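You operate a simulated robot arm through the tools that you are given. There is no shell and no other tool.

You run a simulated robot arm. Do the job below in one go: nothing can be reset, and whatever is moved stays where it is left.

JOB
Brush the brown potato clean and store it in the potato drawer.
Fine: put the black brush back, shut the potato drawer and slide the grey plate to its white mark for air. Set down upright: black brush. What is to be rubbed or washed off counts as gone when no trace of it is left.

It is judged by the outcome, as a careful person would: the job done as asked, and still so three seconds after it is handed in. It fails if anything else is knocked over, pushed out of place, dropped, spilled or broken.

ROBOT AND FRAMES
A 6-joint arm with a two-finger parallel gripper, fixed in place. Base frame: the origin is on the floor under the middle of its stand, x ahead of it, y to its left, z up. Units: mm, rad, N and s.
With the tool pointing down near the work surface it reaches from about 460 to 880 mm from the base axis. Its first joint turns from -2.007 to 2.007 rad. Payload 4.2 kg.
The tool frame sits at the grasp point between the pads (the TCP): z along the fingers, y along the line on which they close. The tips reach 23 mm beyond it. Largest opening 94 mm; finger width 38, thickness 10; the body of the gripper, 54 by 96 mm, starts 39 mm behind the TCP.
Orientation is that of the tool frame in the base frame, as a unit quaternion [x, y, z, w]. With the fingers straight down and closing along the base's y, the tool's x points along the base's -x, its y along +y and its z along -z.

CONTROLS
- The arm moves only by the tool nudge_tool. Its argument "steps" is a list of rows, each a list of 6 numbers: the shift along the base's x, y, z in mm, then the turn, a rotation vector about the base's x, y, z in rad. In form: [[dx, dy, dz, ax, ay, az], ...]. A call has 1 to 20 rows; each row shifts and turns the commanded pose from where the row before left it. "grip" is the gripper command, from -1 (shut) to 1 (fully open), values between in proportion, set as the call begins (left out, the last holds). Each row takes 0.2 s and may step no farther than 50 mm and 0.15 rad from the row before; otherwise, or with a gripper value out of range, the whole call is refused. A pose out of reach is approached as far as the arm can. The call stops where the force on the tool passes 50 N (or 10 N more than at its start, if that is more) or the arm is blocked; 0.2 s more then pass. Each finger travels about 108 mm/s and halts on what it meets, pressing with about 45 N; the grip force reading is that of the motor and also rises with nothing between the fingers. The clock runs only during rows and for 0.2 s after the last one: add rows that do not move to give the fingers time. The reply holds the time, the measured pose of the TCP, the force on the tool along the base axes, the opening and the grip force, in the units named above and with some noise, with the torque about the TCP (base axes, N m) and any sound that the robot's microphone picked up.
- Cameras (640 x 400 px; columns grow to the right, rows downward): "scene" is fixed at [214, 504.4, 1603]; the picture's right is [-0.70, -0.72, 0.00], its down [-0.44, 0.43, -0.78] and it looks along [0.56, -0.55, -0.62] (base axes); focal length 310 px, centre (320, 200). "wrist" rides on the gripper at [86, 16, -74] in the tool frame; the picture's right is [-0.18, 0.98, 0.00], its down [-0.58, -0.11, -0.81] and it looks along [-0.79, -0.15, 0.59] (tool axes); focal length 243 px, centre (320, 200). There is no depth. A picture from a camera that has moved, and an enlarged one, comes with that camera's place and axes in the base frame and with its lens. The place of the scene camera against the robot may be out by one fixed shift of up to 18 mm in any direction.
- snapshot(camera): a new picture of that camera. It takes no simulated time.
- slide_trunk(by): slides the trunk up (or, below 0, down) by that many mm; the arm rides with it, the base frame stays. It gives what a move gives, with no picture.
- enlarge(camera, box): a new picture of the part [left, top, right, bottom] of that camera's present view, enlarged. It takes no simulated time.
- hand_in(): hands the job in; it is judged then, once.

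Nothing tells you positions but the pictures and the camera data. Unless the task says otherwise, let go and move clear before handing in.

The tools are called after "Request:" as a command line: name --pt "numbers of a row" for each row, then --argument value for the rest, lists and objects as JSON in quotes. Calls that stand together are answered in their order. nudge_tool: Moves the arm, as the interface text tells. Its arguments: {"type":"object","properties":{"steps":{"type":"array"},"grip":{"type":"number"}},"required":["steps"]} The other tools are called the same way: slide_trunk (by) moves the trunk up or down; snapshot (camera) takes a picture; enlarge (camera, box) takes an enlarged picture of a part of a camera's view; hand_in () hands the job in.

At the start:

```text
t: 0.0
position: [502.5, -10.5, 1255.7]
tcp_rot: [0.0, 1.0, 0.0, 0.0]
force: [0.9, 0.2, -0.5]
ft_torque: [-0.02, -0.03, 0.01]
grip_width: 94.2
grip_force: 0.0
trunk travel left (down, up): [-775.0, 215.0]
```

scene: 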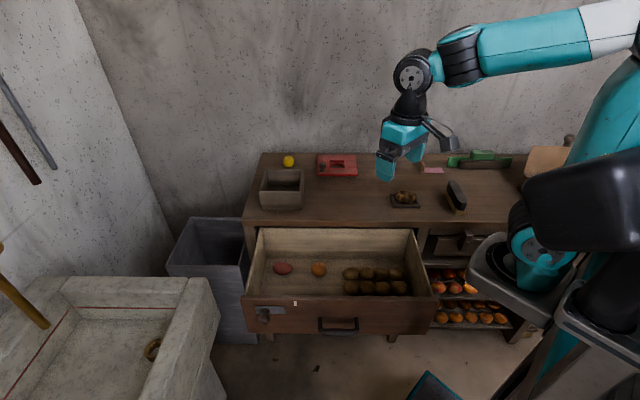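
wrist: 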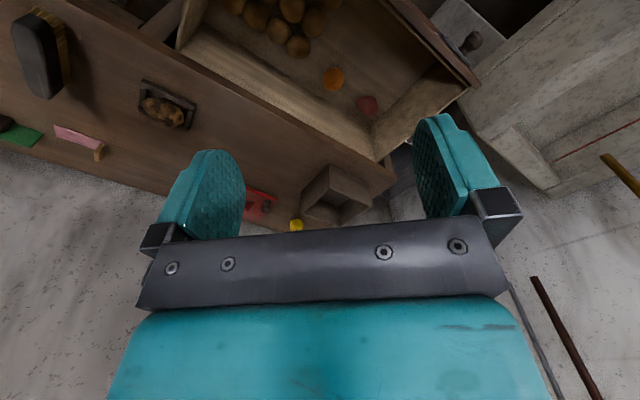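

I see a workbench with a potato on a dark tray, a black brush, an open drawer with potatoes and other items, and a box with a grey plate perhaps on the drawer front. I'll look closer before moving.

Request:
enlarge --camera "scene" --box '[370, 130, 530, 230]'

Request:
enlarge --camera "scene" --box '[230, 220, 440, 350]'

Request:
enlarge --camera "scene" --box '[240, 140, 400, 240]'

Request:
enlarge --camera "scene" --box '[400, 220, 560, 340]'

Request:
enlarge --camera "wrist" --box '[0, 0, 240, 180]'

Request:
enlarge --camera "wrist" --box '[160, 0, 500, 230]'

```text
4.00 times, centred on (450, 180) of scene
camera zoom: at [214.0, 504.4, 1603.0], right [-0.7, -0.72, 0.0], down [-0.44, 0.43, -0.78], along [0.56, -0.55, -0.62], focal length 1239 px, centre (-200, 280)
```

zoom: 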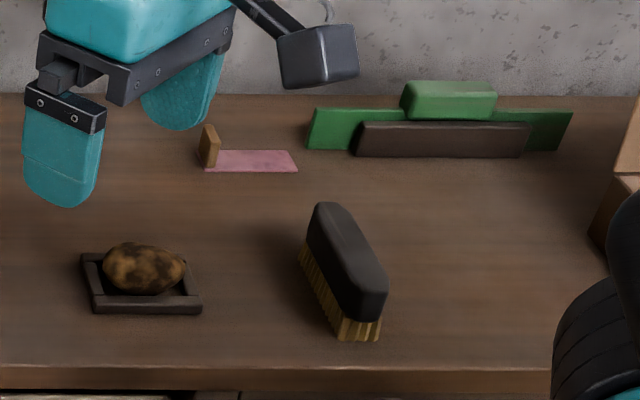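

```text
3.05 times, centred on (335, 285) of scene
camera zoom: at [214.0, 504.4, 1603.0], right [-0.7, -0.72, 0.0], down [-0.44, 0.43, -0.78], along [0.56, -0.55, -0.62], focal length 944 px, centre (274, -59)
```

zoom: 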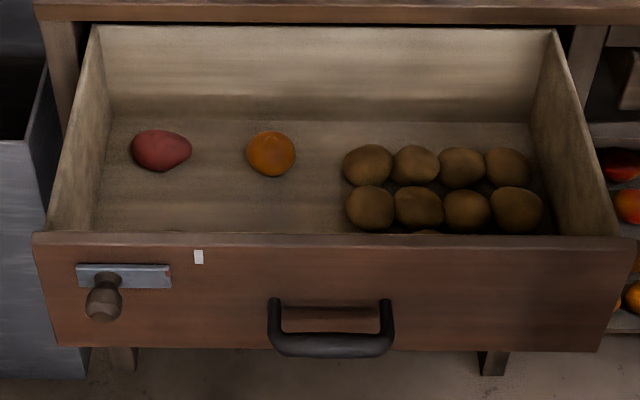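

```text
4.00 times, centred on (320, 190) of scene
camera zoom: at [214.0, 504.4, 1603.0], right [-0.7, -0.72, 0.0], down [-0.44, 0.43, -0.78], along [0.56, -0.55, -0.62], focal length 1239 px, centre (320, 240)
```

zoom: 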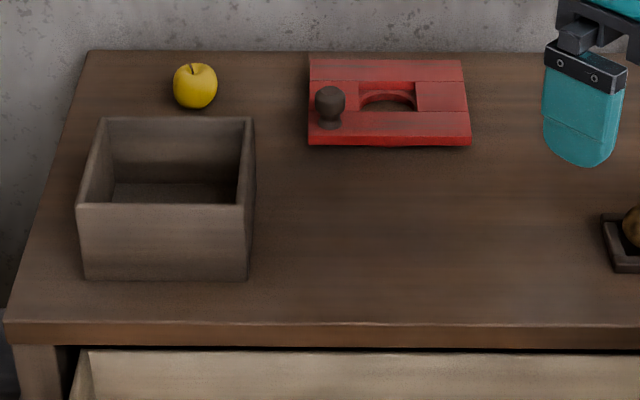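

```text
3.33 times, centred on (480, 280) of scene
camera zoom: at [214.0, 504.4, 1603.0], right [-0.7, -0.72, 0.0], down [-0.44, 0.43, -0.78], along [0.56, -0.55, -0.62], focal length 1032 px, centre (-213, -67)
```

zoom: 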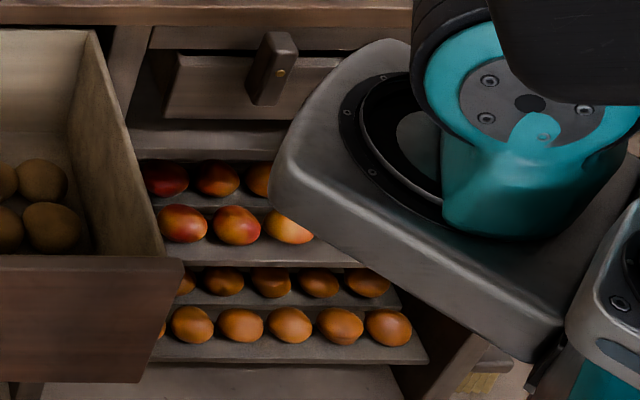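

```text
2.22 times, centred on (120, 90) of wrist
camera zoom: at [415.5, 5.5, 1330.8], right [0.18, 0.98, 0.0], down [0.58, -0.11, 0.81], along [0.79, -0.15, -0.59], focal length 539 px, centre (764, 444)
```

zoom: 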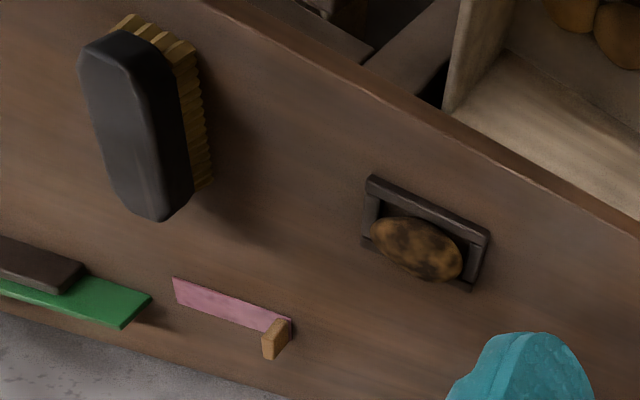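

```text
1.74 times, centred on (330, 115) of wrist
camera zoom: at [415.5, 5.5, 1330.8], right [0.18, 0.98, 0.0], down [0.58, -0.11, 0.81], along [0.79, -0.15, -0.59], focal length 422 px, centre (303, 348)
```

zoom: 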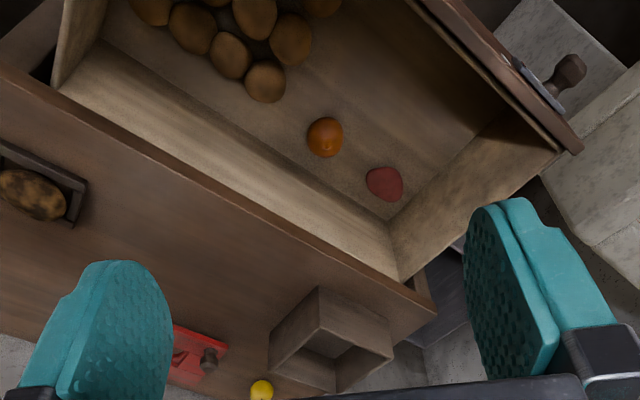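

The bench runs at about 45° to the base. I take the potato to be in its tray near (639, -352, 904), the brush near (503, -448, 935) and the drawer front with its knob near (673, 272, 782). Next I move over towards the brush to look closer.

Request:
nudge_tool --pt "0 -38 -8 0 0 -0.0774" --pt "0 -38 -8 0 0 -0.0774" --pt "0 -38 -8 0 0 -0.0774" --pt "0 -38 -8 0 0 -0.0774" --pt "0 -38 -8 0 0 -0.0774" --pt "0 -38 -8 0 0 -0.0774" --pt "0 -38 -8 0 0 -0.0774" --pt "0 -38 -8 0 0 -0.0774" --pt "0 -38 -8 0 0 -0.0774" --pt "0 -38 -8 0 0 -0.0774" --grip 1

Request:
snapshot --camera "wrist"

Request:
snapshot --camera "scene"

```text
t: 2.2
position: [502.7, -388.9, 1176.5]
tcp_rot: [0.377, 0.926, 0.0, 0.001]
force: [0.6, 0.3, -0.1]
ft_torque: [-0.03, 0.01, -0.01]
grip_width: 94.0
grip_force: 0.1
trunk travel left (down, up): [-775.0, 215.0]
```

```text
taken
camera wrist: at [452.1, -318.1, 1251.5], right [0.82, 0.57, 0.0], down [0.34, -0.48, 0.81], along [0.46, -0.66, -0.59], focal length 243 px, centre (320, 200)
```

wrist: 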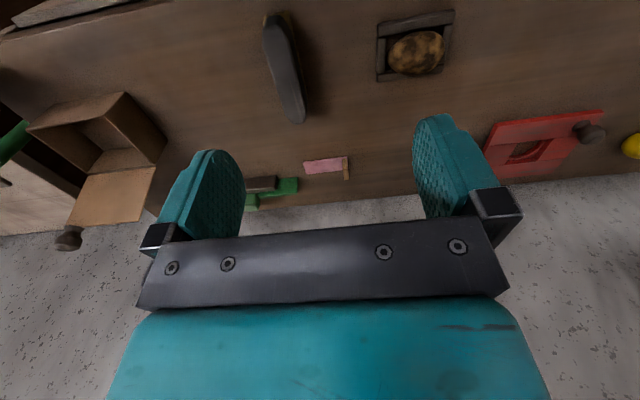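

```text
taken
```

scene: 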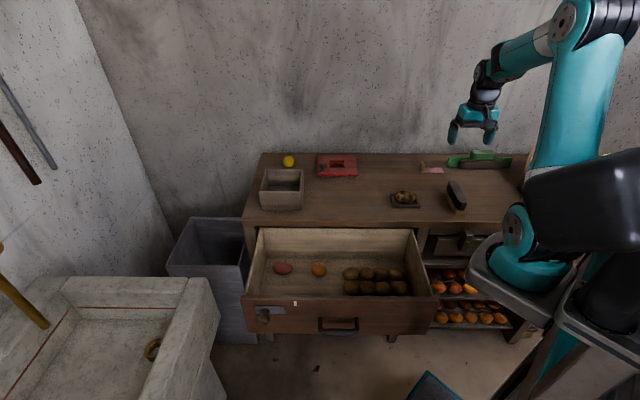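

I can see the brush, tray and the back items from here. I'll enlarge to calibrate the scene camera against the gripper tips and to look at the brush and potato.

Request:
enlarge --camera "scene" --box '[430, 90, 510, 150]'

Request:
enlarge --camera "wrist" --box '[230, 0, 470, 150]'

Request:
enlarge --camera "wrist" --box '[0, 0, 200, 260]'

```text
6.67 times, centred on (470, 120) of scene
camera zoom: at [214.0, 504.4, 1603.0], right [-0.7, -0.72, 0.0], down [-0.44, 0.43, -0.78], along [0.56, -0.55, -0.62], focal length 2065 px, centre (-680, 733)
```

zoom: 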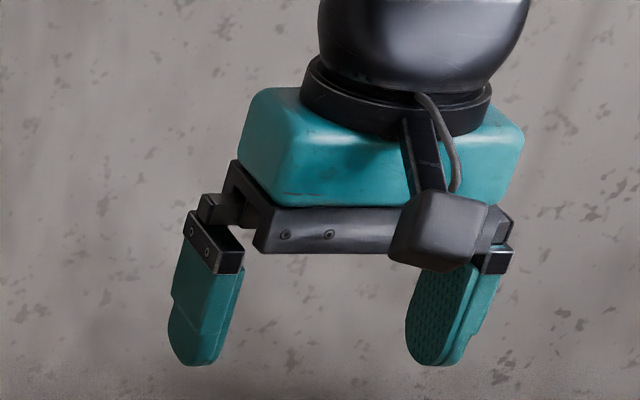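

```text
2.67 times, centred on (350, 75) of wrist
camera zoom: at [452.1, -318.1, 1251.5], right [0.82, 0.57, 0.0], down [0.34, -0.48, 0.81], along [0.46, -0.66, -0.59], focal length 647 px, centre (240, 533)
```

zoom: 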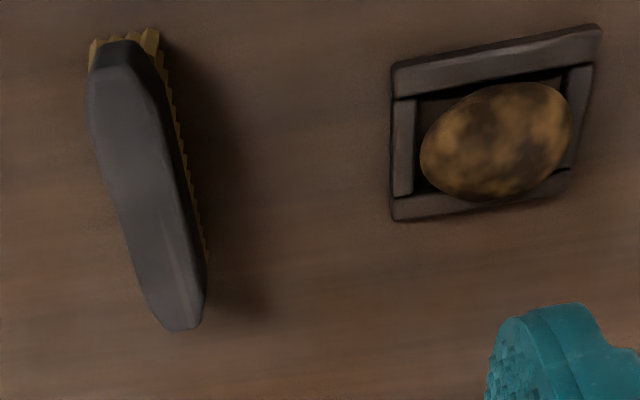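

```text
1.54 times, centred on (100, 130) of wrist
camera zoom: at [452.1, -318.1, 1251.5], right [0.82, 0.57, 0.0], down [0.34, -0.48, 0.81], along [0.46, -0.66, -0.59], focal length 373 px, centre (658, 308)
```

zoom: 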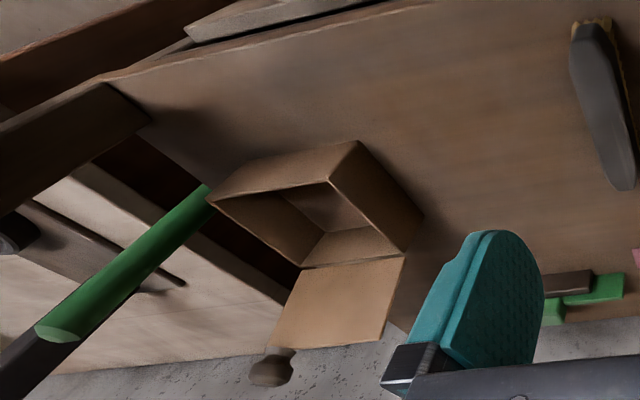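

The wrist views put the bench top near z≈850, the brush centred near (515, -488) with its top at about 911, and the potato near (647, -365, 891). I'll go lower for a closer look at both.

Request:
nudge_tool --pt "-7 -13 -42 0 0 0" --pt "-7 -13 -42 0 0 0" --pt "-7 -13 -42 0 0 0" --pt "-7 -12 -40 0 0 0"

Request:
snapshot --camera "wrist"

Request:
enlarge --camera "wrist" --box '[240, 0, 420, 135]'

Request:
enlarge --camera "wrist" --box '[400, 0, 600, 135]'

```text
t: 3.2
position: [476.1, -442.5, 1010.4]
tcp_rot: [0.376, 0.927, 0.0, 0.0]
force: [-0.1, -0.1, -0.1]
ft_torque: [-0.02, -0.02, -0.02]
grip_width: 94.1
grip_force: 0.0
trunk travel left (down, up): [-775.0, 215.0]
```

```text
taken
camera wrist: at [425.3, -370.1, 1084.8], right [0.82, 0.57, 0.0], down [0.34, -0.48, 0.81], along [0.46, -0.66, -0.59], focal length 243 px, centre (320, 200)
```

wrist: 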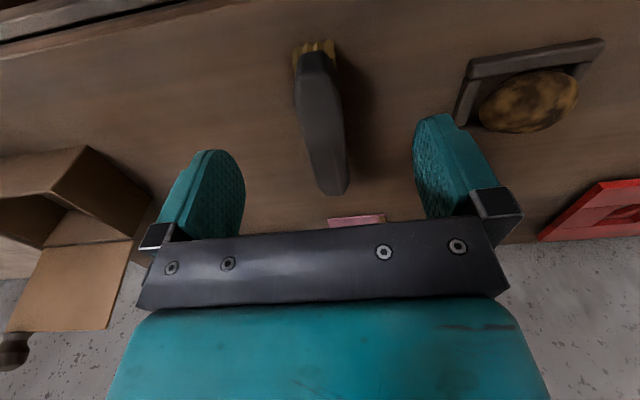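

```text
2.96 times, centred on (330, 68) of wrist
camera zoom: at [425.3, -370.1, 1084.8], right [0.82, 0.57, 0.0], down [0.34, -0.48, 0.81], along [0.46, -0.66, -0.59], focal length 719 px, centre (290, 593)
```

zoom: 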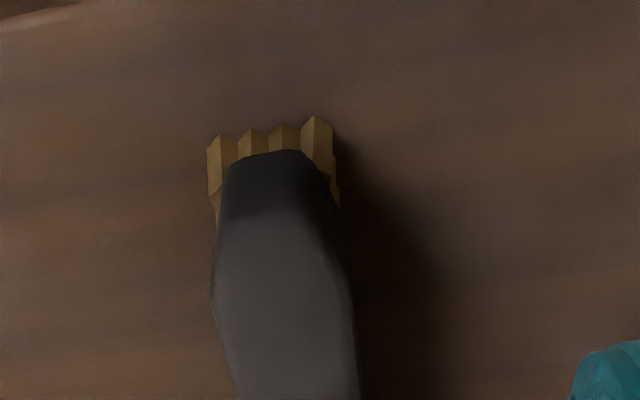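

```text
2.96 times, centred on (500, 68) of wrist
camera zoom: at [425.3, -370.1, 1084.8], right [0.82, 0.57, 0.0], down [0.34, -0.48, 0.81], along [0.46, -0.66, -0.59], focal length 719 px, centre (-213, 593)
```

zoom: 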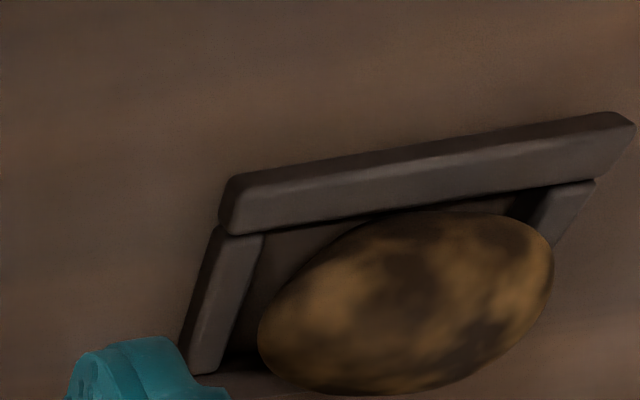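

The bench top comes out at z≈851. I'll get the brush's exact yaw from an enlarged scene view.

Request:
enlarge --camera "scene" --box '[430, 170, 478, 220]'

Request:
enlarge --camera "scene" --box '[380, 180, 430, 215]'

Request:
enlarge --camera "wrist" --box '[260, 20, 400, 220]'

```text
8.00 times, centred on (454, 195) of scene
camera zoom: at [214.0, 504.4, 1603.0], right [-0.7, -0.72, 0.0], down [-0.44, 0.43, -0.78], along [0.56, -0.55, -0.62], focal length 2478 px, centre (-752, 240)
```

zoom: 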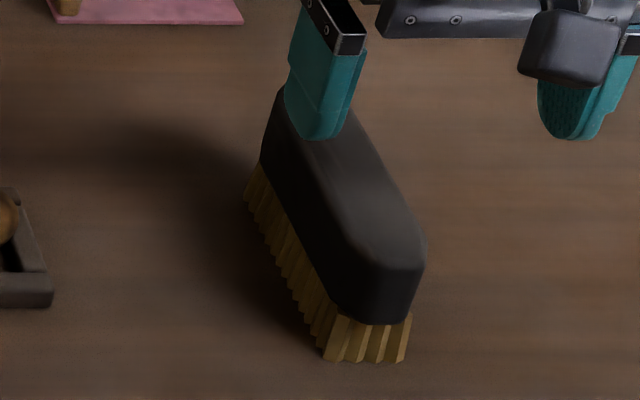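

```text
11.43 times, centred on (405, 198) of scene
camera zoom: at [214.0, 504.4, 1603.0], right [-0.7, -0.72, 0.0], down [-0.44, 0.43, -0.78], along [0.56, -0.55, -0.62], focal length 3540 px, centre (-651, 229)
```

zoom: 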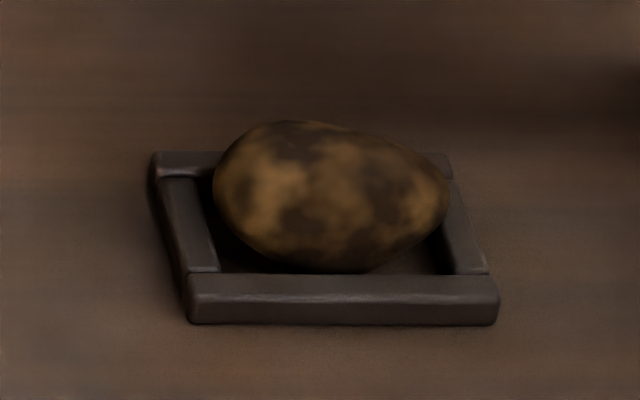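

```text
2.00 times, centred on (330, 120) of wrist
camera zoom: at [425.3, -370.1, 1084.8], right [0.82, 0.57, 0.0], down [0.34, -0.48, 0.81], along [0.46, -0.66, -0.59], focal length 485 px, centre (300, 360)
```

zoom: 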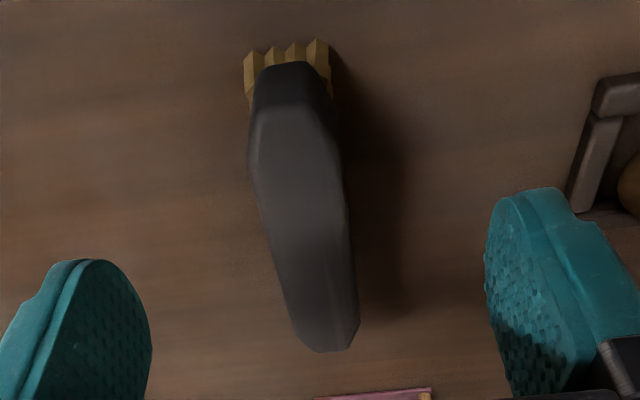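

The brush lies almost along the depth of the bench (about -46° in the base frame), centred near (515, -493), with its handle between z≈876 and 912. I'll align above it and go down to grasp it across its width.

Request:
nudge_tool --pt "19.5 -25 0 0 0 -0.03" --pt "19.5 -25.5 0 0 0 0" --pt "0 0 -30 0 0 0" --pt "0 0 -20 0 0 0"

Request:
snapshot --camera "wrist"

Request:
enlarge --camera "scene" --box '[420, 150, 500, 220]'

```text
t: 4.2
position: [515.7, -491.5, 956.5]
tcp_rot: [0.391, 0.92, 0.0, 0.0]
force: [-0.9, 0.1, 0.1]
ft_torque: [-0.03, -0.04, 0.01]
grip_width: 93.9
grip_force: 0.0
trunk travel left (down, up): [-775.0, 215.0]
```

```text
taken
camera wrist: at [466.3, -418.9, 1033.9], right [0.83, 0.55, 0.0], down [0.33, -0.49, 0.81], along [0.44, -0.67, -0.59], focal length 243 px, centre (320, 200)
```

wrist: 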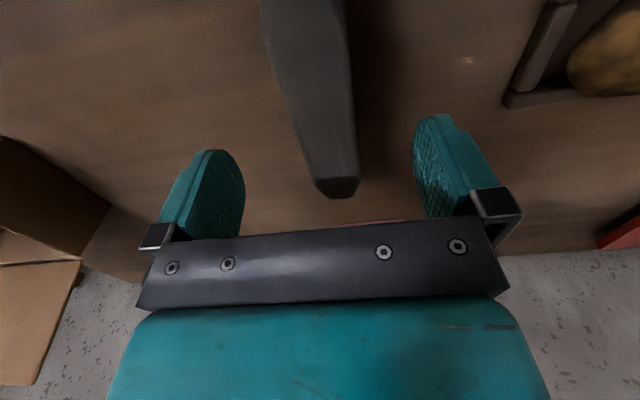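

```text
5.71 times, centred on (460, 185) of scene
camera zoom: at [214.0, 504.4, 1603.0], right [-0.7, -0.72, 0.0], down [-0.44, 0.43, -0.78], along [0.56, -0.55, -0.62], focal length 1770 px, centre (-480, 286)
```

zoom: 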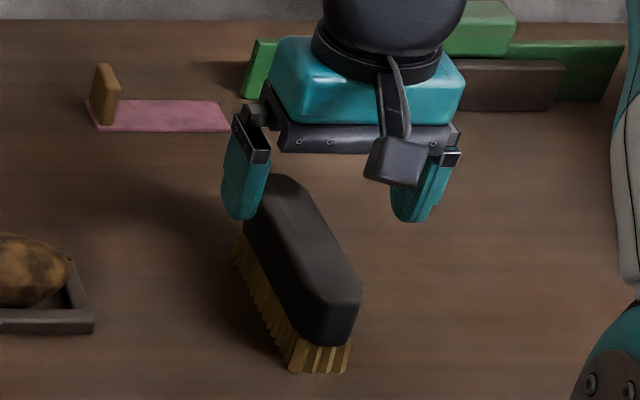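

The fingers straddle the brush's middle well. I'll lower to handle level and close on it.

Request:
nudge_tool --pt "0 0 -20 0 0 0" --pt "0 0 -20 0 0 0" --pt "0 0 -20 0 0 0" --pt "0 0 0 0 0 0"

Request:
snapshot --camera "wrist"

Request:
enlarge --camera "scene" --box '[420, 150, 500, 220]'

```text
t: 5.2
position: [513.5, -490.1, 898.1]
tcp_rot: [0.391, 0.921, 0.0, 0.0]
force: [0.4, 0.0, -0.4]
ft_torque: [-0.03, -0.02, 0.01]
grip_width: 94.2
grip_force: 0.0
trunk travel left (down, up): [-775.0, 215.0]
```

```text
taken
camera wrist: at [465.5, -418.8, 973.6], right [0.84, 0.55, 0.0], down [0.33, -0.49, 0.81], along [0.44, -0.67, -0.59], focal length 243 px, centre (320, 200)
```

wrist: 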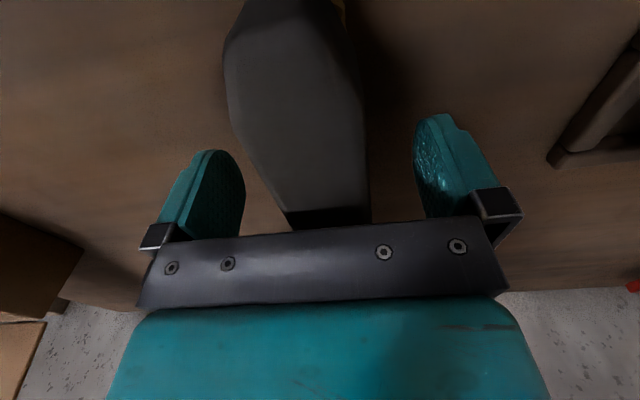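

```text
5.71 times, centred on (460, 185) of scene
camera zoom: at [214.0, 504.4, 1603.0], right [-0.7, -0.72, 0.0], down [-0.44, 0.43, -0.78], along [0.56, -0.55, -0.62], focal length 1770 px, centre (-480, 286)
```

zoom: 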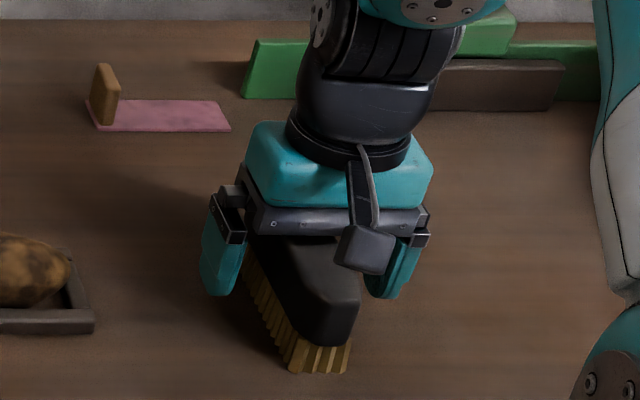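

The brush is centred between the fingers. I close on it.

Request:
nudge_tool --pt "0 0 0 0 0 0" --pt "0 0 0 0 0 0" --pt "0 0 0 0 0 0" --pt "0 0 0 0 0 0" --grip -1

Request:
snapshot --camera "wrist"

Request:
enlarge --camera "scene" --box '[420, 150, 500, 220]'

```text
t: 6.2
position: [514.4, -492.0, 898.6]
tcp_rot: [0.391, 0.92, 0.0, 0.0]
force: [-1.0, -0.1, -0.9]
ft_torque: [-0.09, 0.0, -0.04]
grip_width: 35.7
grip_force: 45.2
trunk travel left (down, up): [-775.0, 215.0]
```

```text
taken
camera wrist: at [465.5, -418.9, 973.9], right [0.84, 0.55, 0.0], down [0.33, -0.49, 0.81], along [0.44, -0.67, -0.59], focal length 243 px, centre (320, 200)
```

wrist: 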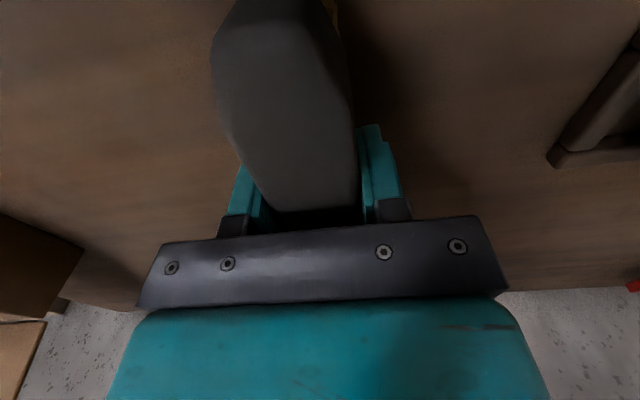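

```text
5.71 times, centred on (460, 185) of scene
camera zoom: at [214.0, 504.4, 1603.0], right [-0.7, -0.72, 0.0], down [-0.44, 0.43, -0.78], along [0.56, -0.55, -0.62], focal length 1770 px, centre (-480, 286)
```

zoom: 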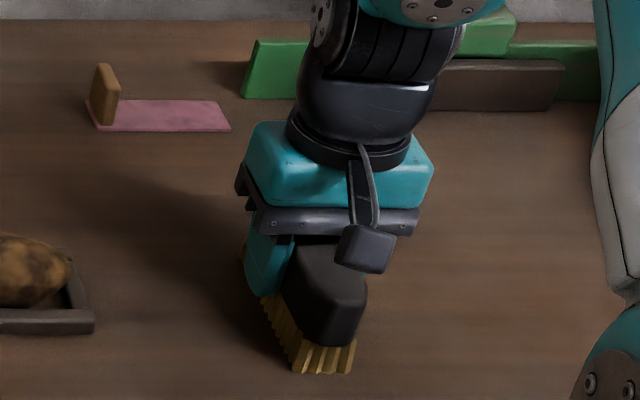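

The brush is held (35.7 mm wide grip). I'll lift it straight up and check how it hangs before going to the potato.

Request:
nudge_tool --pt "0 0 15 0 0 0" --pt "0 0 35 0 0 0" --pt "0 0 40 0 0 0" --pt "0 0 30 0 0 0"

Request:
enlarge --camera "scene" --box '[420, 130, 500, 220]'

Request:
snapshot --camera "wrist"

```text
t: 7.2
position: [514.8, -490.9, 1019.4]
tcp_rot: [0.39, 0.921, 0.0, 0.0]
force: [0.1, -0.8, 0.0]
ft_torque: [0.0, 0.0, 0.01]
grip_width: 0.1
grip_force: 41.7
trunk travel left (down, up): [-775.0, 215.0]
```

```text
4.44 times, centred on (460, 175) of scene
camera zoom: at [214.0, 504.4, 1603.0], right [-0.7, -0.72, 0.0], down [-0.44, 0.43, -0.78], along [0.56, -0.55, -0.62], focal length 1377 px, centre (-302, 311)
```

zoom: 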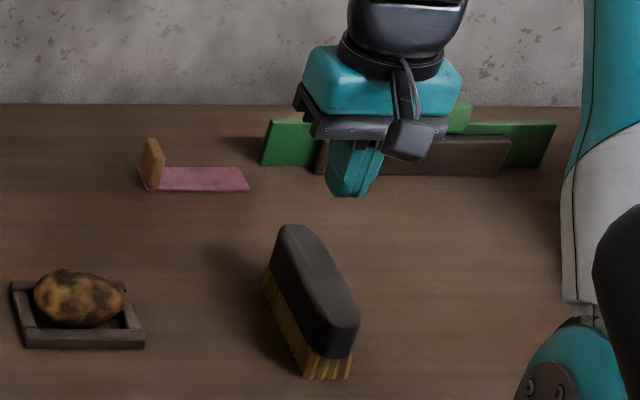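

```text
taken
camera wrist: at [465.4, -418.7, 1095.5], right [0.84, 0.55, 0.0], down [0.33, -0.49, 0.81], along [0.44, -0.67, -0.59], focal length 243 px, centre (320, 200)
```

wrist: 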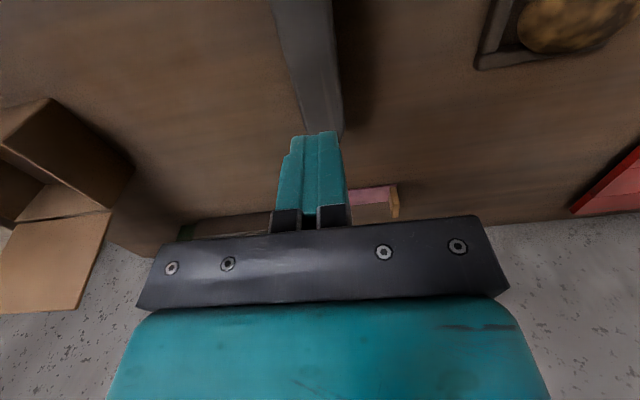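

The brush slid out of the fingers and is still standing on the bench; it wasn't lifted. I'll look closely at its shape and whether it moved.

Request:
enlarge --camera "scene" --box '[430, 170, 478, 220]'

Request:
enlarge --camera "wrist" --box '[240, 0, 400, 140]'

```text
8.00 times, centred on (454, 195) of scene
camera zoom: at [214.0, 504.4, 1603.0], right [-0.7, -0.72, 0.0], down [-0.44, 0.43, -0.78], along [0.56, -0.55, -0.62], focal length 2478 px, centre (-752, 240)
```

zoom: 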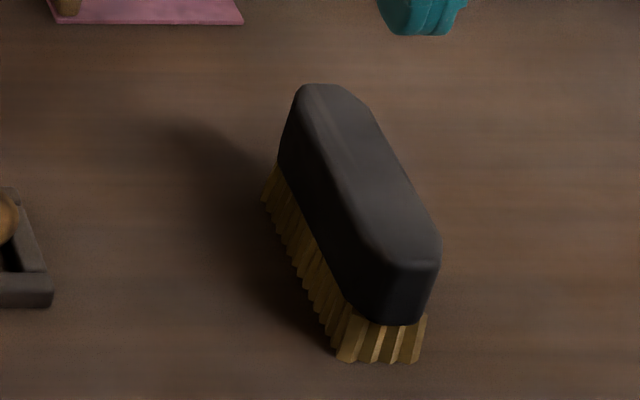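

```text
2.86 times, centred on (320, 70) of wrist
camera zoom: at [465.4, -418.7, 1095.5], right [0.84, 0.55, 0.0], down [0.33, -0.49, 0.81], along [0.44, -0.67, -0.59], focal length 693 px, centre (320, 571)
```

zoom: 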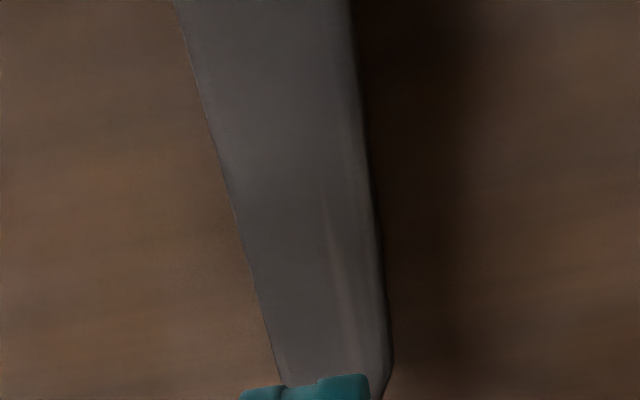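

The brush shifted about 7–9 mm to the scene's right during the failed grasp, so I keep its original pixel marks for putting it back. I'll zoom further to understand the handle's profile.

Request:
enlarge --camera "scene" --box '[460, 192, 490, 220]'

Request:
enlarge --camera "scene" --box '[455, 175, 495, 200]'

```text
14.29 times, centred on (475, 206) of scene
camera zoom: at [214.0, 504.4, 1603.0], right [-0.7, -0.72, 0.0], down [-0.44, 0.43, -0.78], along [0.56, -0.55, -0.62], focal length 4425 px, centre (-1894, 114)
```

zoom: 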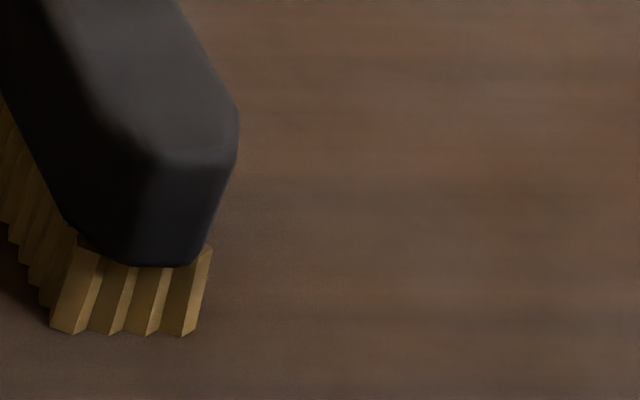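

```text
16.00 times, centred on (475, 188) of scene
camera zoom: at [214.0, 504.4, 1603.0], right [-0.7, -0.72, 0.0], down [-0.44, 0.43, -0.78], along [0.56, -0.55, -0.62], focal length 4956 px, centre (-2160, 400)
```

zoom: 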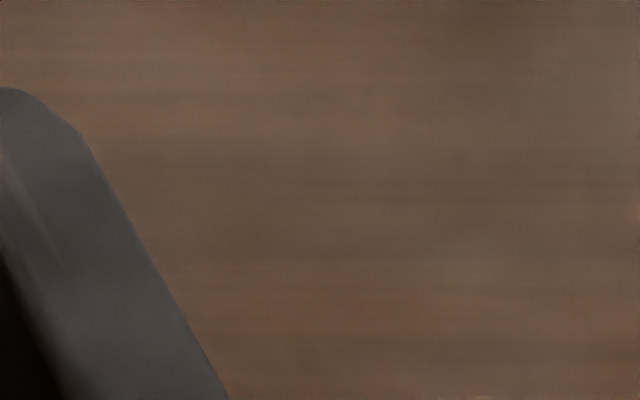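

The handle's sides look vertical, so I likely gripped too high or lifted too fast. I'll reopen, go 10 mm lower this time, grip, and lift gently.

Request:
nudge_tool --pt "0 0 0 0 0 0" --pt "0 0 0 0 0 0" --pt "0 0 -40 0 0 0" --pt "0 0 -40 0 0 0" --pt "0 0 -30 0 0 0" --pt "0 0 -10 0 0 0" --pt "0 0 -10 0 0 0" --pt "0 0 0 0 0 0" --grip 1

Request:
nudge_tool --pt "0 0 0 0 0 0" --pt "0 0 0 0 0 0" --pt "0 0 0 0 0 0" --pt "0 0 0 0 0 0" --pt "0 0 0 0 0 0" --pt "0 0 0 0 0 0" --grip -1

Request:
enlarge --camera "scene" --box '[430, 160, 494, 220]'

Request:
snapshot --camera "wrist"

```text
t: 9.0
position: [513.7, -490.6, 890.0]
tcp_rot: [0.391, 0.92, -0.001, 0.0]
force: [-0.1, 0.9, -0.2]
ft_torque: [0.01, -0.03, 0.01]
grip_width: 93.8
grip_force: 0.1
trunk travel left (down, up): [-775.0, 215.0]
```

```text
t: 10.4
position: [513.2, -490.0, 888.8]
tcp_rot: [0.392, 0.92, 0.0, 0.0]
force: [0.0, 0.5, 0.2]
ft_torque: [0.0, -0.01, 0.02]
grip_width: 35.4
grip_force: 45.3
trunk travel left (down, up): [-775.0, 215.0]
```

```text
6.67 times, centred on (462, 190) of scene
camera zoom: at [214.0, 504.4, 1603.0], right [-0.7, -0.72, 0.0], down [-0.44, 0.43, -0.78], along [0.56, -0.55, -0.62], focal length 2065 px, centre (-627, 267)
```

zoom: 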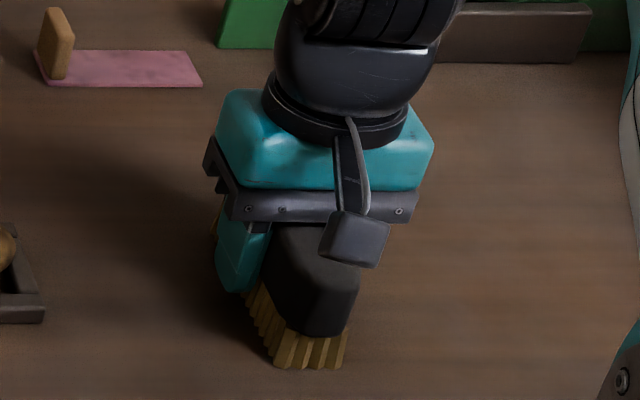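

```text
taken
camera wrist: at [464.9, -417.6, 965.3], right [0.84, 0.55, 0.0], down [0.33, -0.49, 0.81], along [0.44, -0.67, -0.59], focal length 243 px, centre (320, 200)
```

wrist: 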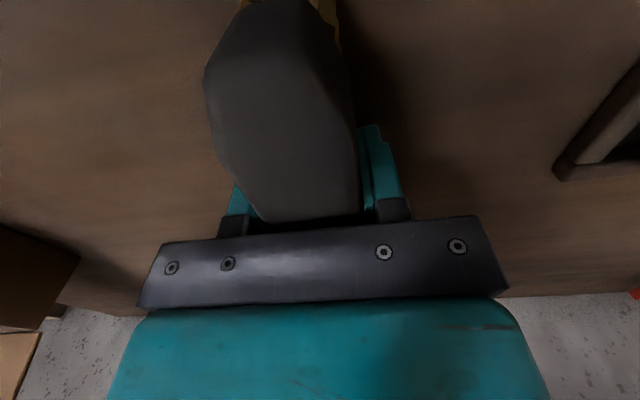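

The grip is at 35.4 mm, lower on the handle this time. I lift gently and check the grip.

Request:
nudge_tool --pt "0 0 2 0 0 0" --pt "0 0 3 0 0 0" --pt "0 0 4 0 0 0" --pt "0 0 5 0 0 0" --pt "0 0 6 0 0 0"

Request:
enlarge --camera "scene" --box '[430, 160, 494, 220]'

```text
t: 11.6
position: [514.2, -491.3, 906.9]
tcp_rot: [0.391, 0.92, -0.001, 0.0]
force: [-1.0, 0.0, -0.9]
ft_torque: [-0.02, -0.01, 0.0]
grip_width: 35.7
grip_force: 45.0
trunk travel left (down, up): [-775.0, 215.0]
```

```text
6.67 times, centred on (462, 190) of scene
camera zoom: at [214.0, 504.4, 1603.0], right [-0.7, -0.72, 0.0], down [-0.44, 0.43, -0.78], along [0.56, -0.55, -0.62], focal length 2065 px, centre (-627, 267)
```

zoom: 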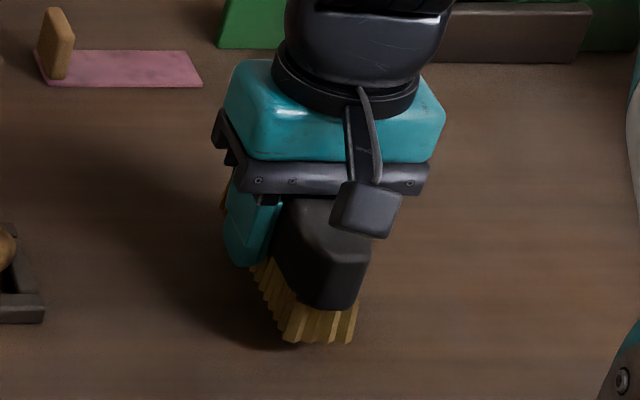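

The brush is lifted this time. I continue slowly upward and then carry it towards the potato.

Request:
nudge_tool --pt "0 0 8 0 0 0" --pt "0 0 10 0 0 0" --pt "0 0 12 0 0 0" --pt "0 0 12 0 0 0" --pt "0 0 12 0 0 0" --pt "0 0 10 0 0 0" --pt "0 0 6 0 0 0"

Request:
enlarge --camera "scene" --box '[420, 140, 500, 220]'

Request:
snapshot --camera "wrist"

```text
t: 13.2
position: [511.7, -491.8, 979.1]
tcp_rot: [0.39, 0.921, 0.001, -0.001]
force: [-0.2, 0.5, -2.7]
ft_torque: [0.02, 0.04, 0.0]
grip_width: 35.7
grip_force: 45.3
trunk travel left (down, up): [-775.0, 215.0]
```

```text
5.00 times, centred on (460, 180) of scene
camera zoom: at [214.0, 504.4, 1603.0], right [-0.7, -0.72, 0.0], down [-0.44, 0.43, -0.78], along [0.56, -0.55, -0.62], focal length 1549 px, centre (-380, 300)
```

zoom: 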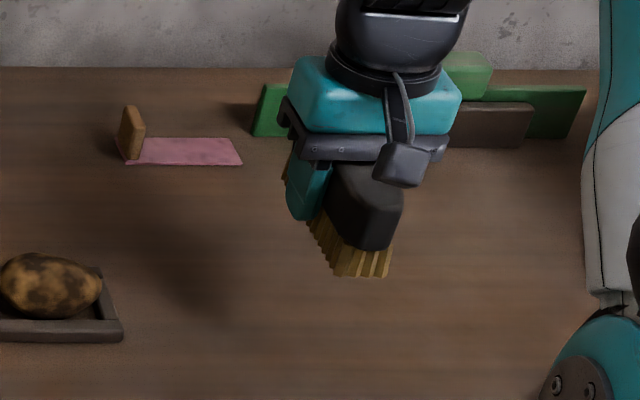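

```text
taken
camera wrist: at [463.5, -419.1, 1054.8], right [0.84, 0.55, 0.0], down [0.33, -0.49, 0.81], along [0.44, -0.67, -0.59], focal length 243 px, centre (320, 200)
```

wrist: 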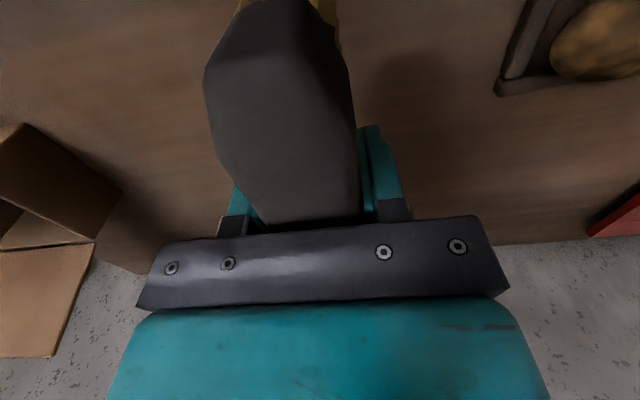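

The brush is held firmly, bristles about 38 mm below the TCP. I carry it over the potato.

Request:
nudge_tool --pt "22 21.5 0 0 0 0" --pt "33 32 0 0 0 0" --pt "33 32 0 0 0 0" --pt "30 30 0 0 0 0" --pt "14.4 13.7 0 0 0 0" --pt "0 0 -10 0 0 0" --pt "0 0 -5 0 0 0" --pt "0 0 0 0 0 0"

Request:
enlarge --camera "scene" --box '[370, 140, 450, 220]'

Request:
snapshot --camera "wrist"

```text
t: 15.0
position: [648.1, -362.8, 963.3]
tcp_rot: [0.391, 0.92, 0.0, 0.0]
force: [-0.9, 0.3, -1.6]
ft_torque: [-0.01, 0.0, -0.02]
grip_width: 35.5
grip_force: 44.9
trunk travel left (down, up): [-775.0, 215.0]
```

```text
5.00 times, centred on (410, 180) of scene
camera zoom: at [214.0, 504.4, 1603.0], right [-0.7, -0.72, 0.0], down [-0.44, 0.43, -0.78], along [0.56, -0.55, -0.62], focal length 1549 px, centre (-130, 300)
```

zoom: 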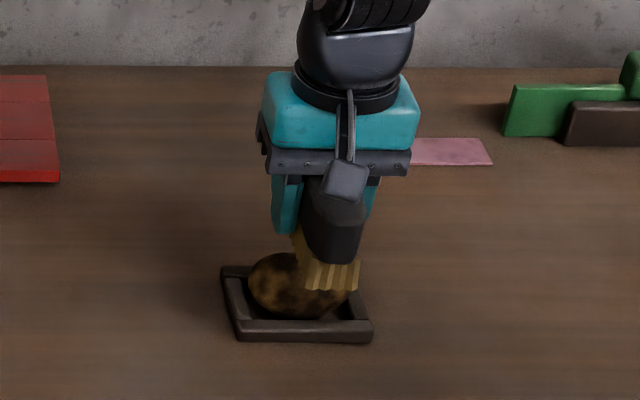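

```text
taken
camera wrist: at [597.5, -289.5, 1039.4], right [0.84, 0.55, 0.0], down [0.33, -0.49, 0.81], along [0.44, -0.67, -0.59], focal length 243 px, centre (320, 200)
```

wrist: 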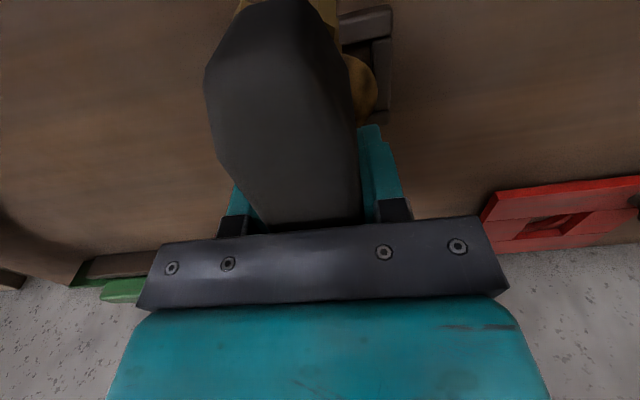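

The brush is just above the potato. I lower slowly to find contact.

Request:
nudge_tool --pt "0 0 -4 0 0 0" --pt "0 0 -3 0 0 0" --pt "0 0 -3 0 0 0" --pt "0 0 -2 0 0 0"

Request:
nudge_tool --pt "0 0 -2 0 0 0" --pt "0 0 -1 0 0 0"

Request:
nudge_tool --pt "0 0 -2 0 0 0"

```text
t: 16.0
position: [645.9, -361.5, 951.3]
tcp_rot: [0.391, 0.921, 0.0, 0.0]
force: [0.2, -0.8, -1.9]
ft_torque: [-0.02, -0.01, 0.02]
grip_width: 35.4
grip_force: 45.7
trunk travel left (down, up): [-775.0, 215.0]
```

```text
t: 16.6
position: [647.3, -362.9, 949.0]
tcp_rot: [0.391, 0.92, 0.0, 0.001]
force: [0.2, 0.6, -2.5]
ft_torque: [-0.02, -0.03, -0.03]
grip_width: 35.5
grip_force: 44.6
trunk travel left (down, up): [-775.0, 215.0]
```

```text
t: 17.0
position: [645.9, -362.9, 947.5]
tcp_rot: [0.391, 0.92, 0.0, 0.0]
force: [0.9, 1.1, -0.6]
ft_torque: [-0.01, 0.0, 0.05]
grip_width: 35.8
grip_force: 45.2
trunk travel left (down, up): [-775.0, 215.0]
```

Request:
enlarge --camera "scene" --box '[385, 170, 435, 215]'

Request:
nudge_tool --pt "0 0 -3 0 0 0" --pt "0 0 0 0 0 0"

Request:
nudge_tool --pt "0 0 -3 0 0 0" --pt "0 0 0 0 0 0"

```text
8.89 times, centred on (410, 192) of scene
camera zoom: at [214.0, 504.4, 1603.0], right [-0.7, -0.72, 0.0], down [-0.44, 0.43, -0.78], along [0.56, -0.55, -0.62], focal length 2753 px, centre (-480, 267)
```

zoom: 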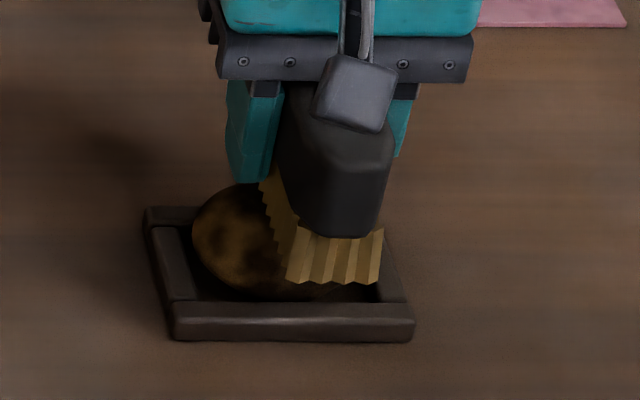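

```text
t: 17.6
position: [647.0, -362.7, 943.5]
tcp_rot: [0.391, 0.92, 0.0, 0.0]
force: [0.6, 0.4, -1.7]
ft_torque: [-0.02, -0.02, 0.03]
grip_width: 35.7
grip_force: 45.4
trunk travel left (down, up): [-775.0, 215.0]
```

```text
t: 18.2
position: [646.9, -361.0, 942.8]
tcp_rot: [0.391, 0.92, 0.0, 0.0]
force: [0.9, -0.7, -2.3]
ft_torque: [0.0, 0.02, -0.02]
grip_width: 35.6
grip_force: 45.2
trunk travel left (down, up): [-775.0, 215.0]
```

Request:
nudge_tool --pt "0 0 -3 0 0 0" --pt "0 0 0 0 0 0"

Request:
nudge_tool --pt "0 0 -3 0 0 0" --pt "0 0 0 0 0 0"

Request:
enlarge --camera "scene" --box '[385, 170, 435, 215]'

```text
t: 18.8
position: [646.4, -362.8, 938.6]
tcp_rot: [0.391, 0.92, 0.0, 0.0]
force: [0.4, -0.2, -0.7]
ft_torque: [0.01, -0.01, 0.01]
grip_width: 35.6
grip_force: 45.4
trunk travel left (down, up): [-775.0, 215.0]
```

```text
t: 19.4
position: [646.8, -362.7, 936.8]
tcp_rot: [0.391, 0.921, 0.0, 0.0]
force: [-0.8, 0.0, 1.0]
ft_torque: [0.0, 0.02, -0.01]
grip_width: 35.6
grip_force: 44.5
trunk travel left (down, up): [-775.0, 215.0]
```

```text
8.89 times, centred on (410, 192) of scene
camera zoom: at [214.0, 504.4, 1603.0], right [-0.7, -0.72, 0.0], down [-0.44, 0.43, -0.78], along [0.56, -0.55, -0.62], focal length 2753 px, centre (-480, 267)
```

zoom: 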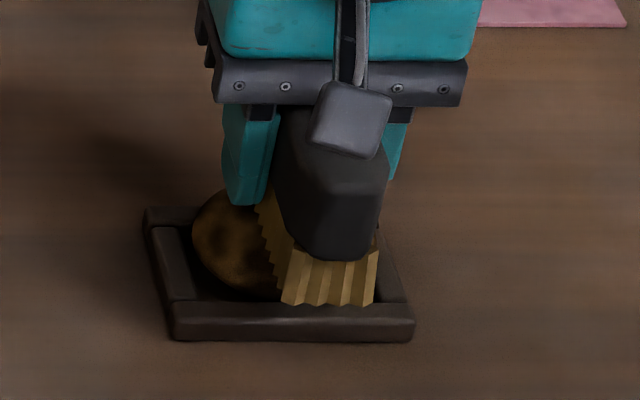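

Request:
nudge_tool --pt "0 0 -2 0 0 0" --pt "0 0 0 0 0 0"

Request:
nudge_tool --pt "0 0 -2 0 0 0" --pt "0 0 0 0 0 0"

```text
t: 20.0
position: [646.5, -362.7, 935.5]
tcp_rot: [0.391, 0.921, 0.0, 0.002]
force: [-4.4, 2.1, 22.6]
ft_torque: [0.04, 0.07, 0.02]
grip_width: 35.4
grip_force: 45.2
trunk travel left (down, up): [-775.0, 215.0]
```

```text
t: 20.6
position: [646.3, -363.2, 934.3]
tcp_rot: [0.391, 0.92, -0.001, 0.004]
force: [-2.4, 3.6, 45.8]
ft_torque: [-0.02, -0.03, 0.02]
grip_width: 36.0
grip_force: 44.8
trunk travel left (down, up): [-775.0, 215.0]
```

Contact found at about z≈936 (stiff, ~12 N/mm). I ease off to a light press and try a few strokes along the potato's length.

Request:
nudge_tool --pt "0 0 2.5 0 0 0" --pt "-5.6 -5.7 0 0 0 0" --pt "-5.6 -5.7 0 0 0 0" --pt "5.6 5.7 0 0 0 0" --pt "5.6 5.7 0 0 0 0" --pt "5.6 5.7 0 0 0 0" --pt "5.6 5.7 0 0 0 0" --pt "-5.6 -5.7 0 0 0 0" --pt "-5.6 -5.7 0 0 0 0"

Request:
enlarge --camera "scene" --box '[385, 170, 435, 215]'

```text
t: 22.6
position: [646.3, -362.5, 935.0]
tcp_rot: [0.39, 0.921, 0.0, 0.001]
force: [6.5, 8.2, 20.5]
ft_torque: [0.16, -0.25, 0.03]
grip_width: 35.8
grip_force: 44.8
trunk travel left (down, up): [-775.0, 215.0]
```

```text
8.89 times, centred on (410, 192) of scene
camera zoom: at [214.0, 504.4, 1603.0], right [-0.7, -0.72, 0.0], down [-0.44, 0.43, -0.78], along [0.56, -0.55, -0.62], focal length 2753 px, centre (-480, 267)
```

zoom: 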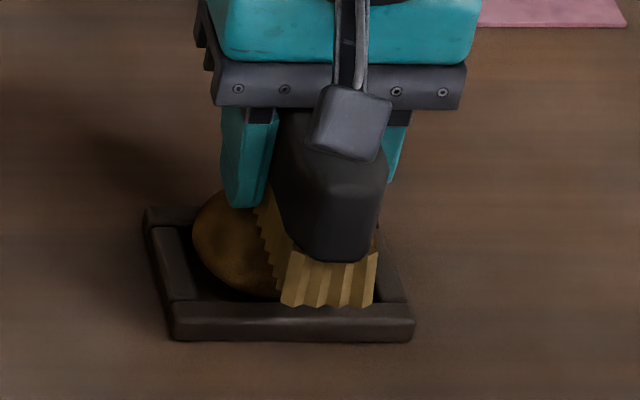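

The visible side of the potato already looks less mottled, so rubbing works. I continue with more strokes.

Request:
nudge_tool --pt "5.6 5.7 0 0 0 0" --pt "5.6 5.7 0 0 0 0" --pt "5.6 5.7 -1 0 0 0" --pt "-5.6 -5.7 1 0 0 0" --pt "-5.6 -5.7 0 0 0 0" --pt "-5.6 -5.7 0 0 0 0" --pt "-5.6 -5.7 0 0 0 0" --pt "-5.6 -5.7 0 0 0 0" --pt "5.6 5.7 0 0 0 0" --pt "5.6 5.7 0 0 0 0" --pt "5.6 5.7 0 0 0 0" --pt "5.6 5.7 0 0 0 0" --pt "-5.6 -5.7 0 0 0 0" --pt "-5.6 -5.7 0 0 0 0" --pt "-5.6 -5.7 0 0 0 0" --pt "5.6 5.7 0 0 0 0"

Request:
enlarge --camera "scene" --box '[385, 170, 435, 215]'

```text
t: 26.0
position: [644.1, -364.1, 934.3]
tcp_rot: [0.393, 0.92, -0.001, 0.0]
force: [-7.3, -8.2, 22.7]
ft_torque: [-0.28, 0.15, -0.06]
grip_width: 35.7
grip_force: 45.2
trunk travel left (down, up): [-775.0, 215.0]
```

```text
8.89 times, centred on (410, 192) of scene
camera zoom: at [214.0, 504.4, 1603.0], right [-0.7, -0.72, 0.0], down [-0.44, 0.43, -0.78], along [0.56, -0.55, -0.62], focal length 2753 px, centre (-480, 267)
```

zoom: 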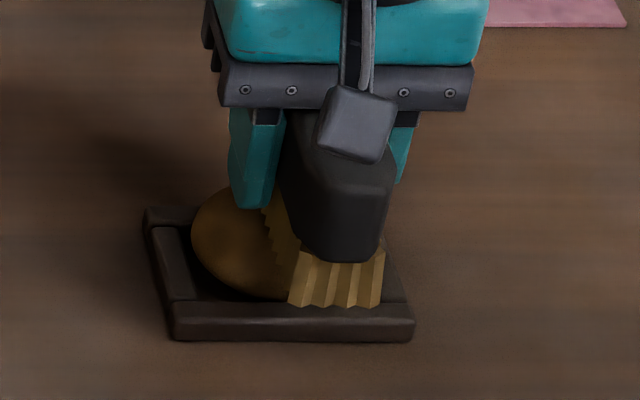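

The potato looks much cleaner. A few more strokes, then I lift to inspect it.

Request:
nudge_tool --pt "5.6 5.7 0 0 0 0" --pt "5.6 5.7 0 0 0 0" --pt "5.6 5.7 0 0 0 0" --pt "-5.6 -5.7 0 0 0 0" --pt "-5.6 -5.7 0 0 0 0" --pt "-5.6 -5.7 0 0 0 0" --pt "-5.6 -5.7 0 0 0 0" --pt "5.6 5.7 0 0 0 0" --pt "5.6 5.7 0 0 0 0" --pt "5.6 5.7 0 0 0 0" --pt "-5.6 -5.7 0 0 0 0" --pt "-5.6 -5.7 0 0 0 0" --pt "0 0 10 0 0 0" --pt "0 0 20 0 0 0" --pt "0 0 25 0 0 0" --pt "-20 -20.5 10 0 0 0" --pt "-25 -25.6 0 0 0 0" --pt "-25 -25.6 0 0 0 0"

Request:
enlarge --camera "scene" --box '[385, 170, 435, 215]'

Request:
snapshot --camera "wrist"

```text
t: 29.8
position: [576.0, -434.6, 997.7]
tcp_rot: [0.391, 0.921, -0.001, 0.0]
force: [0.4, 0.7, -1.8]
ft_torque: [-0.02, -0.01, 0.0]
grip_width: 35.4
grip_force: 45.3
trunk travel left (down, up): [-775.0, 215.0]
```

```text
8.89 times, centred on (410, 192) of scene
camera zoom: at [214.0, 504.4, 1603.0], right [-0.7, -0.72, 0.0], down [-0.44, 0.43, -0.78], along [0.56, -0.55, -0.62], focal length 2753 px, centre (-480, 267)
```

zoom: 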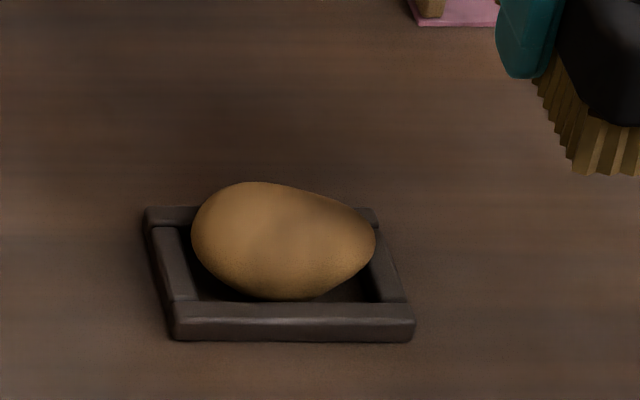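

```text
taken
camera wrist: at [527.7, -361.3, 1073.5], right [0.83, 0.55, 0.0], down [0.33, -0.49, 0.81], along [0.44, -0.67, -0.59], focal length 243 px, centre (320, 200)
```

wrist: 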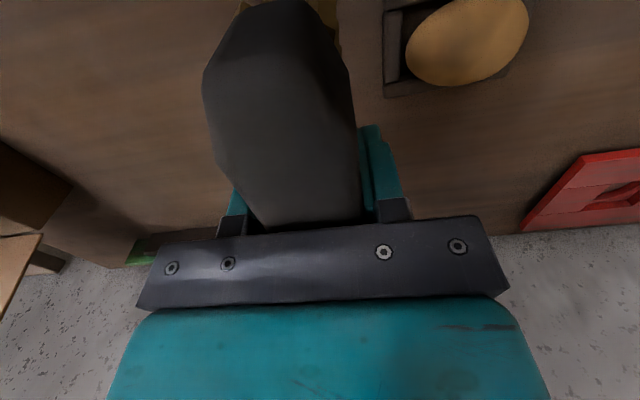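

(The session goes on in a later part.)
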